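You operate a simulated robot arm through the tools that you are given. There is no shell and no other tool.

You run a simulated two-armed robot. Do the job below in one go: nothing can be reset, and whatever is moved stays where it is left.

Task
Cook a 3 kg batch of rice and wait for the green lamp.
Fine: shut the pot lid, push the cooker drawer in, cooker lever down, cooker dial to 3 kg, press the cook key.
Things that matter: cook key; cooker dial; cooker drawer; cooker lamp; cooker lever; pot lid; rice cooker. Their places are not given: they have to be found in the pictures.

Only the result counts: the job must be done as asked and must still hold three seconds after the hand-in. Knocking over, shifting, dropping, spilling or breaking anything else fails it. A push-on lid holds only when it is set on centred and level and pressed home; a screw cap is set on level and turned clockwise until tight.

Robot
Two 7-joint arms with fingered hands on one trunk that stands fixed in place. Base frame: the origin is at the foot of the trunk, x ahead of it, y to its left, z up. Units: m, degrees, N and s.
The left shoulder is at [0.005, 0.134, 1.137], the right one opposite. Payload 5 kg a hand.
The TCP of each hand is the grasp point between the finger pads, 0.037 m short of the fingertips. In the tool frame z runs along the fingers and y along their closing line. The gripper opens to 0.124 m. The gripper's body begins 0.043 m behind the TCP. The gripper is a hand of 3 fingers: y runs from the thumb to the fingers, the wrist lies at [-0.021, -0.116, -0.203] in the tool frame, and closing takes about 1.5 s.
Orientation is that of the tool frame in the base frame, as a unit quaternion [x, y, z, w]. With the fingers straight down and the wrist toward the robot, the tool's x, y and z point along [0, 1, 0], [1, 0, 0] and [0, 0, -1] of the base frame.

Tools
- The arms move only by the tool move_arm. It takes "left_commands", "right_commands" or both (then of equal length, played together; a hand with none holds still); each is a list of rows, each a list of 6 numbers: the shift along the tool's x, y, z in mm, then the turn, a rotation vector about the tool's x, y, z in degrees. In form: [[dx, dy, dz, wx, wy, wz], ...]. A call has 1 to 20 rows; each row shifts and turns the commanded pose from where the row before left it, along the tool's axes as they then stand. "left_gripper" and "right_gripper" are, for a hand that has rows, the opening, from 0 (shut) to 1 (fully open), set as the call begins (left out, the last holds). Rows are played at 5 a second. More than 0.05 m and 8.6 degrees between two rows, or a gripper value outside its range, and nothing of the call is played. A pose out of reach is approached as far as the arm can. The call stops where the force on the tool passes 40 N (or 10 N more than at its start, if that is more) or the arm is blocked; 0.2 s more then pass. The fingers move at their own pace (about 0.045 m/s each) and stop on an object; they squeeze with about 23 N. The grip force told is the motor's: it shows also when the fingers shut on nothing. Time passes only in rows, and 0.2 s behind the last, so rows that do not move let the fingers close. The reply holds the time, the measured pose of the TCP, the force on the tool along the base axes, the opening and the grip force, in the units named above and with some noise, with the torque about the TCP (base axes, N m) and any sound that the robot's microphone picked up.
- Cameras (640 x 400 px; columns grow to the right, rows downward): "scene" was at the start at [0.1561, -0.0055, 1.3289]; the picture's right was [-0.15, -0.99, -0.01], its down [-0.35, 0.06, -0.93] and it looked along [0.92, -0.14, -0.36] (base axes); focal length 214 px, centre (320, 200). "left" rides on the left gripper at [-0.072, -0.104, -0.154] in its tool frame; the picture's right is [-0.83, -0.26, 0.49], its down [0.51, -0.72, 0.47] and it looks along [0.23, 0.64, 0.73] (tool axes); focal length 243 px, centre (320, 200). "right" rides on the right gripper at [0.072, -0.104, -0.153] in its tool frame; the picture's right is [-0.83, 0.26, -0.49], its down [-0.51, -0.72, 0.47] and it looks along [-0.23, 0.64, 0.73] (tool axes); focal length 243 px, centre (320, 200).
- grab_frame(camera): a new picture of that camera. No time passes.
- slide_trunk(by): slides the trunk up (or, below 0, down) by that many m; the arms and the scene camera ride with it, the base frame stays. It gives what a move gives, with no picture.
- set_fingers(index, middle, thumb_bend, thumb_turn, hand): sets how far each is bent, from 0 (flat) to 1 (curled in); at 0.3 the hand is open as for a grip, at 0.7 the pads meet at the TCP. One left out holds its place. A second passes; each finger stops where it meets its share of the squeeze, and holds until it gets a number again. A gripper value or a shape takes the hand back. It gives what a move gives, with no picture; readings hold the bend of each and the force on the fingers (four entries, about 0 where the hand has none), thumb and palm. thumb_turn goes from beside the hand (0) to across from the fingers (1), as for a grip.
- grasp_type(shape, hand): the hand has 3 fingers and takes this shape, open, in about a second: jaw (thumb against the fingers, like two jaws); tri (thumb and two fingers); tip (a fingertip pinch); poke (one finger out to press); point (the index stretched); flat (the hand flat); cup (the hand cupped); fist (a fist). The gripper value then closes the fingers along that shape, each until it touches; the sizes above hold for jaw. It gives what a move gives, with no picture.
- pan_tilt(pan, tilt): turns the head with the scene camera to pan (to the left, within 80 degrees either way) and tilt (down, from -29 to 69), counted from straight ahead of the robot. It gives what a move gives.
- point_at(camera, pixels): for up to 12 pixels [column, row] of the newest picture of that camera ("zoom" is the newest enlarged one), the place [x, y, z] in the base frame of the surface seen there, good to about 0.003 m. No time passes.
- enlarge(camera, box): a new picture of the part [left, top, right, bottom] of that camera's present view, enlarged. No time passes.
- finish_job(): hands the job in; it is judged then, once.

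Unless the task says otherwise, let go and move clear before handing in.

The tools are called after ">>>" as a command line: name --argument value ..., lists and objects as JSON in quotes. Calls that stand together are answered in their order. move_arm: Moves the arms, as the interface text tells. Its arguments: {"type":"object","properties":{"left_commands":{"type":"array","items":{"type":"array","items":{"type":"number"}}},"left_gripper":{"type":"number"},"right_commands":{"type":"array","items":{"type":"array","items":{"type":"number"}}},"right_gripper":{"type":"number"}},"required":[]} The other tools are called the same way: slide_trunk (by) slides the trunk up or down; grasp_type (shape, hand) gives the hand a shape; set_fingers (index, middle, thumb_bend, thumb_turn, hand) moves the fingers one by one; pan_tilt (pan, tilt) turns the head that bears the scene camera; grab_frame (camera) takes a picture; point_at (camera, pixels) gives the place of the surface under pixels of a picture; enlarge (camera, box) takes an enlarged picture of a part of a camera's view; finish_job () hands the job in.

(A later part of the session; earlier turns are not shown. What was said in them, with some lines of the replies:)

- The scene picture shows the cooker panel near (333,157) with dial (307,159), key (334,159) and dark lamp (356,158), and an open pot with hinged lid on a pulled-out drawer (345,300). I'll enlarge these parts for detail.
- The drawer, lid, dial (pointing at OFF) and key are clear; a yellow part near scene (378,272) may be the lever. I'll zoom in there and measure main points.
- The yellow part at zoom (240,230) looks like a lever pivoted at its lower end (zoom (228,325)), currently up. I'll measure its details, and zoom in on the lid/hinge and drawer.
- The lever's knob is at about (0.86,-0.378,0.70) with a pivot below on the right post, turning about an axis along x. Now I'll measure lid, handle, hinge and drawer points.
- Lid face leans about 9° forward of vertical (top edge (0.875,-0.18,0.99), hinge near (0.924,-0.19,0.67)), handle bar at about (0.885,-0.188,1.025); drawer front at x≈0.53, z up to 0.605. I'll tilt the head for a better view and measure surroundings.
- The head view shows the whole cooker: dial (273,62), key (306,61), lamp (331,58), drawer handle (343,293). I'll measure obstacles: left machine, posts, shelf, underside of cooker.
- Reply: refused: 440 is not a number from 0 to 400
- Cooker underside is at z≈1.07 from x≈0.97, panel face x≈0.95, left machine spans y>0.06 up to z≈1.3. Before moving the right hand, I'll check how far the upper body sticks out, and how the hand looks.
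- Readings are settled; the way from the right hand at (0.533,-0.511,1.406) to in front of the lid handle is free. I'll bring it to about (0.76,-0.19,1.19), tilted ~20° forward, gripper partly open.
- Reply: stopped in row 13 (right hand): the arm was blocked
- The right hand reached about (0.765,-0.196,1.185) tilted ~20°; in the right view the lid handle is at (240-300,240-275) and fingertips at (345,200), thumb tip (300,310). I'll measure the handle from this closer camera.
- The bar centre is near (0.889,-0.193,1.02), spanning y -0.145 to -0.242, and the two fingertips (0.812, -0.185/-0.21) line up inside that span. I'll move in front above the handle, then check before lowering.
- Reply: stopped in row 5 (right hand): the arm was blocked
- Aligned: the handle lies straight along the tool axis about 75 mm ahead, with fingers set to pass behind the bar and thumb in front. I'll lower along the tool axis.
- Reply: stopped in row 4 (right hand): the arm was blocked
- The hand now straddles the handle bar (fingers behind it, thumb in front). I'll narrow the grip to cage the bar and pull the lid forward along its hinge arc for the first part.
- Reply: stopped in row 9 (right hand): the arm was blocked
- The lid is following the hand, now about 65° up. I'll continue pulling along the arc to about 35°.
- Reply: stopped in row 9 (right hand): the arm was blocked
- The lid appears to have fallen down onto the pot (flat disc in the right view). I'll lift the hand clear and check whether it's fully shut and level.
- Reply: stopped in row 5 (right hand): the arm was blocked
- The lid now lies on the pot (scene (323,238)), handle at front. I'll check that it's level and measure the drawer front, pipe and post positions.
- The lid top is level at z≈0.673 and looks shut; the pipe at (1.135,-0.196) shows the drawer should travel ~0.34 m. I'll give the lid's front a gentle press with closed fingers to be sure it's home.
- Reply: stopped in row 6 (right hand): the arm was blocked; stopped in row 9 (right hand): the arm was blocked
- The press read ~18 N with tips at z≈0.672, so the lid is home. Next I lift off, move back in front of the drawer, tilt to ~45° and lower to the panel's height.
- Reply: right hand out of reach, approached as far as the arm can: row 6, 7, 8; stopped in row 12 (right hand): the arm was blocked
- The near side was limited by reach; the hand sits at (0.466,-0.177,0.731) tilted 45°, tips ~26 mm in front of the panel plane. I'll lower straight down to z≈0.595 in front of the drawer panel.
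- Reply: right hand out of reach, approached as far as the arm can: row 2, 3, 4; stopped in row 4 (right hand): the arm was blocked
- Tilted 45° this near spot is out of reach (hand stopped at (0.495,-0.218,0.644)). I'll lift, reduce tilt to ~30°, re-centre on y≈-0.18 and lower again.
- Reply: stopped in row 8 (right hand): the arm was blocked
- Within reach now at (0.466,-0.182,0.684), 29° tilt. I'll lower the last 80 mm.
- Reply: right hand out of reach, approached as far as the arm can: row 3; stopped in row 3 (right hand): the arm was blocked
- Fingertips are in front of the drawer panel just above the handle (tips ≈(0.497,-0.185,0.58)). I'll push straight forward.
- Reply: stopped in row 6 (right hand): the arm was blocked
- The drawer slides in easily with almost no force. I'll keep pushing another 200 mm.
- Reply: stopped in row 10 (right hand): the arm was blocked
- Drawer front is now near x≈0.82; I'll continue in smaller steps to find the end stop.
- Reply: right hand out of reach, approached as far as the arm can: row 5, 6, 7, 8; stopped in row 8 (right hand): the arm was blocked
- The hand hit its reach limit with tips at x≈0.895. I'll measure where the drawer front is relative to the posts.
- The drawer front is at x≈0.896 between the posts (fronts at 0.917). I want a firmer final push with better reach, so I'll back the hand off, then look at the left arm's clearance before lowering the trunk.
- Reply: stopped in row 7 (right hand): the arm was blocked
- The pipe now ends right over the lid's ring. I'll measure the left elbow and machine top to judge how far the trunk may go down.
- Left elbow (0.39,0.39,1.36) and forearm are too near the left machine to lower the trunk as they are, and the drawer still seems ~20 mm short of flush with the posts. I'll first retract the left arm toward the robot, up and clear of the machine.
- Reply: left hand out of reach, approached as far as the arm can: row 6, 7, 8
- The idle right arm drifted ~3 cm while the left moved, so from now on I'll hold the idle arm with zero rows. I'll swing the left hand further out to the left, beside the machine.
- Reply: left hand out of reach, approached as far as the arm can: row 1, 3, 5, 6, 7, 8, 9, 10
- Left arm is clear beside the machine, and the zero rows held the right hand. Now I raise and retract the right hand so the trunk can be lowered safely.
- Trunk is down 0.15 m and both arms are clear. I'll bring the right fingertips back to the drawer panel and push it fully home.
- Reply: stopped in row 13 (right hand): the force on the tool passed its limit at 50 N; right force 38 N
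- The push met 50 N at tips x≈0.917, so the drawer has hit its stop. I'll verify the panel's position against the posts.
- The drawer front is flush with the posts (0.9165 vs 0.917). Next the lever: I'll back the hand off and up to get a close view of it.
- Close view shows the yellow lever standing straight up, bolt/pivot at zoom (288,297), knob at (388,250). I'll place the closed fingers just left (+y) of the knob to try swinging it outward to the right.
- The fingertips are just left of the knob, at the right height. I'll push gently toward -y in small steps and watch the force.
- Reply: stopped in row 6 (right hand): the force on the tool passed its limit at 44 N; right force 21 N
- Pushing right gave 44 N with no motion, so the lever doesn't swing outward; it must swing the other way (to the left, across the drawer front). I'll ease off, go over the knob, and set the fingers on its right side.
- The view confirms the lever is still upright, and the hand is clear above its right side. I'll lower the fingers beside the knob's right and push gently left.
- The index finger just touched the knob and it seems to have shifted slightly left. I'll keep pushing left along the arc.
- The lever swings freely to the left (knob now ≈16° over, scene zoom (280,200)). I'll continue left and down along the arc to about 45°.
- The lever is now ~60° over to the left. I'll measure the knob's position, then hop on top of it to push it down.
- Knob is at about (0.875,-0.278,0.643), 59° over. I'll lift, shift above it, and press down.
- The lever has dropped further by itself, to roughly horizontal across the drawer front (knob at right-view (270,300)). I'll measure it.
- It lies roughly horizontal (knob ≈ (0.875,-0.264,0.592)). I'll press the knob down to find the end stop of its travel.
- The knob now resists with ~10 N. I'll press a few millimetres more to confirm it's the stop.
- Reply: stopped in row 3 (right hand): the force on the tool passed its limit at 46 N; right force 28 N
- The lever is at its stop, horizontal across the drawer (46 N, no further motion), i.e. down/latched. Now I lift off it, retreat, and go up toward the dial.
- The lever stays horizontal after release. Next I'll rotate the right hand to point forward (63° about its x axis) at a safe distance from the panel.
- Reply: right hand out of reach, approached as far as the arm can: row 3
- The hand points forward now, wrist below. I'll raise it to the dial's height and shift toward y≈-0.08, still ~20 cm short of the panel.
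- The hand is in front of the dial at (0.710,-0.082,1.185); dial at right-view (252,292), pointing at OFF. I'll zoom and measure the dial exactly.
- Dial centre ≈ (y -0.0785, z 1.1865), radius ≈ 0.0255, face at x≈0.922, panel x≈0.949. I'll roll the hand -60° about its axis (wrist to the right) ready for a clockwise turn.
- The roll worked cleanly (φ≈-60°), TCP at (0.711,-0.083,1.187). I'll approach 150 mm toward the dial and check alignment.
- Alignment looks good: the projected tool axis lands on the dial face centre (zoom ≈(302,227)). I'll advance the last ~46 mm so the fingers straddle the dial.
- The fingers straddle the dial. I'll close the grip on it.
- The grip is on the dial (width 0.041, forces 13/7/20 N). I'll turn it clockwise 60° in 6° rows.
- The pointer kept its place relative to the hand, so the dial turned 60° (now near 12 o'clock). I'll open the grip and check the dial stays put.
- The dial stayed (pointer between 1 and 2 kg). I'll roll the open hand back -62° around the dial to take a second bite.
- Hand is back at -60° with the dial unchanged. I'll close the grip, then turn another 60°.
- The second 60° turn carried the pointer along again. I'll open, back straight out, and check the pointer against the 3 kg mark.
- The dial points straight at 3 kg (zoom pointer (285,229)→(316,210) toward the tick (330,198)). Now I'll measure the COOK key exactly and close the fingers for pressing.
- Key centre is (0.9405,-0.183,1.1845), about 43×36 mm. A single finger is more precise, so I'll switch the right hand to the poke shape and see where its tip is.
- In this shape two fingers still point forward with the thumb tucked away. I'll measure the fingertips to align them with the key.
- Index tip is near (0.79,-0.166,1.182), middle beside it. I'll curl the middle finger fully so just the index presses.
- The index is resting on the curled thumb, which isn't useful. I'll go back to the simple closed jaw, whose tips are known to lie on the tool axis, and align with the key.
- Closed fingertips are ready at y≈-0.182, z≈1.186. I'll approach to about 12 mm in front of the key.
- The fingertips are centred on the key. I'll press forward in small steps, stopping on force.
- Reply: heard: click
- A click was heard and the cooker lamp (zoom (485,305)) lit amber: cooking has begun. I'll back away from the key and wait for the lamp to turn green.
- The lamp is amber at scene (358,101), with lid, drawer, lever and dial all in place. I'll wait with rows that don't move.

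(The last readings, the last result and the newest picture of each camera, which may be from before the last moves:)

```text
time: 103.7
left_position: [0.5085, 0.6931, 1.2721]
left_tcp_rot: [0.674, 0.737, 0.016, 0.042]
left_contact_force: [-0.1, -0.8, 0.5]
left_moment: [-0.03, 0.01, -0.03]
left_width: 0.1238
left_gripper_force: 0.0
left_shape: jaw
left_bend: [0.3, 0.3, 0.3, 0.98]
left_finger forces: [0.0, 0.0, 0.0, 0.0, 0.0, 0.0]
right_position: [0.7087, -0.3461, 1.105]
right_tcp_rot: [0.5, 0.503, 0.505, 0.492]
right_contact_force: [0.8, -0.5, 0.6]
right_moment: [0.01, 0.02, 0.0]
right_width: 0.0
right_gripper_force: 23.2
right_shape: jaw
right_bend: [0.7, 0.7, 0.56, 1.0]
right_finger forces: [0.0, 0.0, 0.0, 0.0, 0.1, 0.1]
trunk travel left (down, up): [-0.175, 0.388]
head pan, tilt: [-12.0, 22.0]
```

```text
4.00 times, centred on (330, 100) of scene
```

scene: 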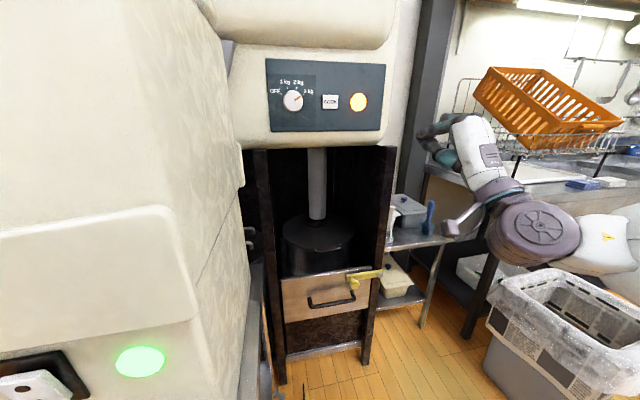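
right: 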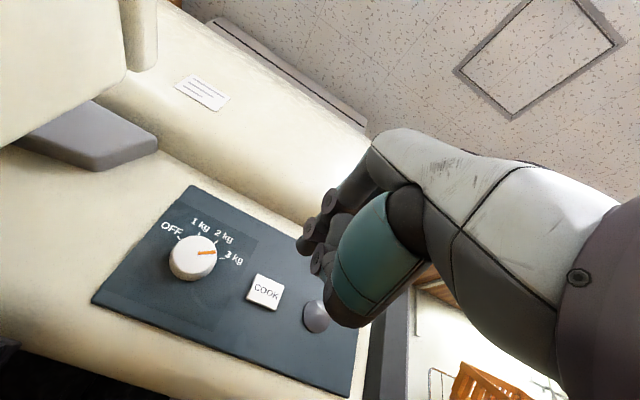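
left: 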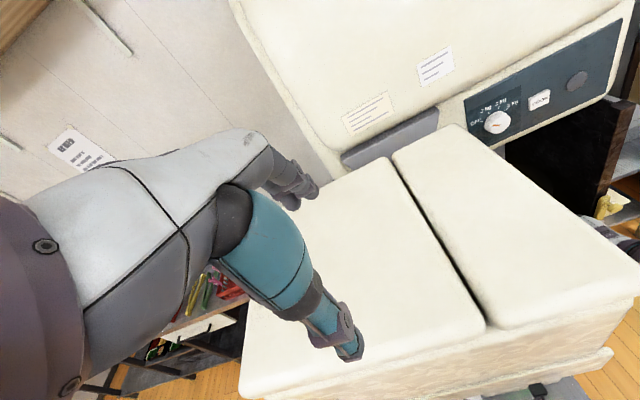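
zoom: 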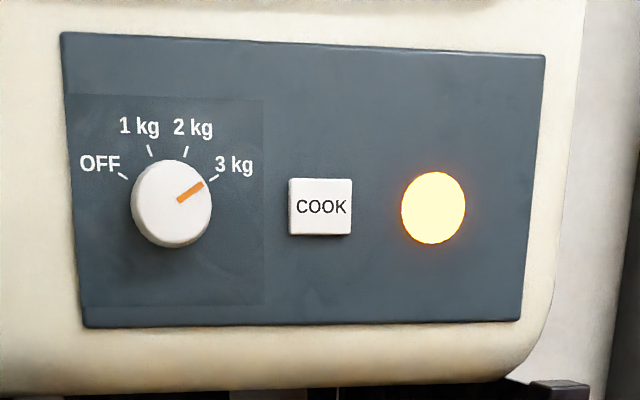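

The lamp is still amber about 7 s after the press (zoom (433,207)), dial firmly on 3 kg. I'll keep waiting.

>>> move_arm --right_commands '[[0, 0, 0, 0, 0, 0], [0, 0, 0, 0, 0, 0], [0, 0, 0, 0, 0, 0], [0, 0, 0, 0, 0, 0], [0, 0, 0, 0, 0, 0], [0, 0, 0, 0, 0, 0], [0, 0, 0, 0, 0, 0], [0, 0, 0, 0, 0, 0], [0, 0, 0, 0, 0, 0], [0, 0, 0, 0, 0, 0], [0, 0, 0, 0, 0, 0], [0, 0, 0, 0, 0, 0], [0, 0, 0, 0, 0, 0], [0, 0, 0, 0, 0, 0], [0, 0, 0, 0, 0, 0], [0, 0, 0, 0, 0, 0], [0, 0, 0, 0, 0, 0], [0, 0, 0, 0, 0, 0], [0, 0, 0, 0, 0, 0], [0, 0, 0, 0, 0, 0]]' --left_commands '[[0, 0, 0, 0, 0, 0], [0, 0, 0, 0, 0, 0], [0, 0, 0, 0, 0, 0], [0, 0, 0, 0, 0, 0], [0, 0, 0, 0, 0, 0], [0, 0, 0, 0, 0, 0], [0, 0, 0, 0, 0, 0], [0, 0, 0, 0, 0, 0], [0, 0, 0, 0, 0, 0], [0, 0, 0, 0, 0, 0], [0, 0, 0, 0, 0, 0], [0, 0, 0, 0, 0, 0], [0, 0, 0, 0, 0, 0], [0, 0, 0, 0, 0, 0], [0, 0, 0, 0, 0, 0], [0, 0, 0, 0, 0, 0], [0, 0, 0, 0, 0, 0], [0, 0, 0, 0, 0, 0], [0, 0, 0, 0, 0, 0], [0, 0, 0, 0, 0, 0]]'

>>> enlarge --camera "scene" --box '[250, 50, 410, 150]'

```text
time: 107.9
left_position: [0.5071, 0.6944, 1.2723]
left_tcp_rot: [0.675, 0.736, 0.015, 0.041]
left_contact_force: [1.3, -0.1, 0.1]
left_moment: [-0.04, -0.03, 0.01]
left_width: 0.1238
left_gripper_force: 0.1
left_shape: jaw
left_bend: [0.3, 0.3, 0.3, 0.98]
left_finger forces: [0.1, 0.0, 0.0, 0.0, 0.0, 0.0]
right_position: [0.7091, -0.3456, 1.1056]
right_tcp_rot: [0.5, 0.503, 0.505, 0.493]
right_contact_force: [0.7, -1.0, 0.0]
right_moment: [0.01, 0.01, -0.02]
right_width: 0.0
right_gripper_force: 23.1
right_shape: jaw
right_bend: [0.7, 0.7, 0.56, 1.0]
right_finger forces: [0.0, 0.0, 0.0, 0.0, 0.0, 0.0]
trunk travel left (down, up): [-0.175, 0.388]
head pan, tilt: [-12.0, 22.0]
```

```text
4.00 times, centred on (330, 100) of scene
```

zoom: 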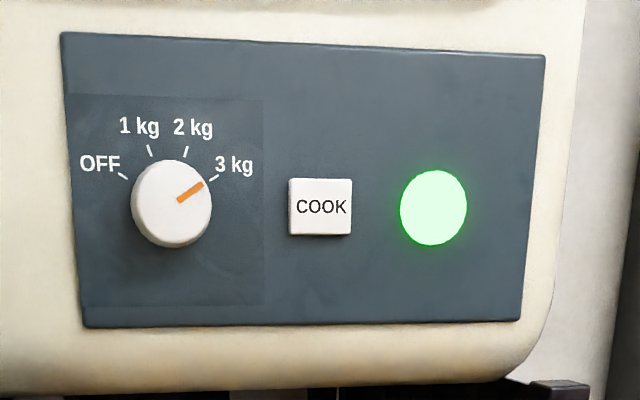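

The cooker lamp is now green (zoom (433,207)) with the dial on 3 kg. I'll take one last full look at everything before handing in.

>>> grab_frame --camera "scene"

>>> enlarge --camera "scene" --box '[250, 190, 450, 370]'

```text
taken
```

scene: 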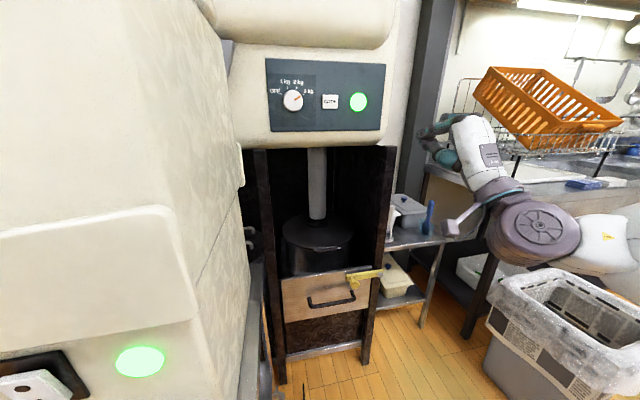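

```text
2.22 times, centred on (350, 280) of scene
```

zoom: 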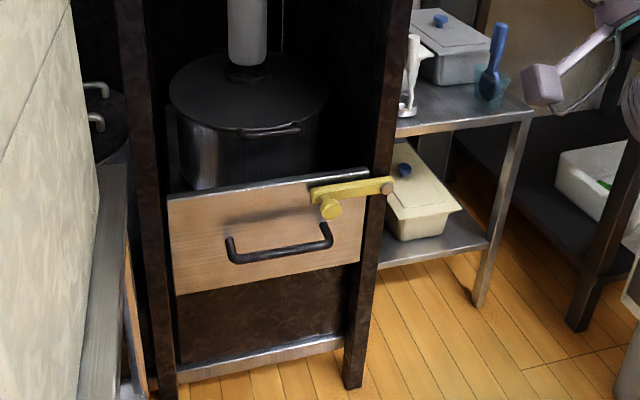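

The lamp is green, the lid is shut, the drawer is in, the lever is down across it, the dial is on 3 kg, and both hands are clear with nothing disturbed. I'm handing in.

>>> finish_job

```text
The job is handed in.
```

The 3 kg batch is cooked: the cooker lamp went from amber to green about 11 seconds after I pressed the cook key, and I handed the job in. I don't have the judge's verdict.

In the last picture before hand-in:

- **Pot lid:** shut and level; I pressed the front down to be sure it was home.
- **Drawer:** pushed in to its stop, flush with the posts.
- **Lever:** at its stop, horizontal across the drawer front. It swings left and does not go any lower than that.
- **Dial:** pointing at 3 kg.
- **Cook key:** pressed once, with an audible click.

Both hands were clear of the cooker, and I saw nothing else moved or knocked over. I first pushed the lever the wrong way, to the right, and it met about 44 N without moving.
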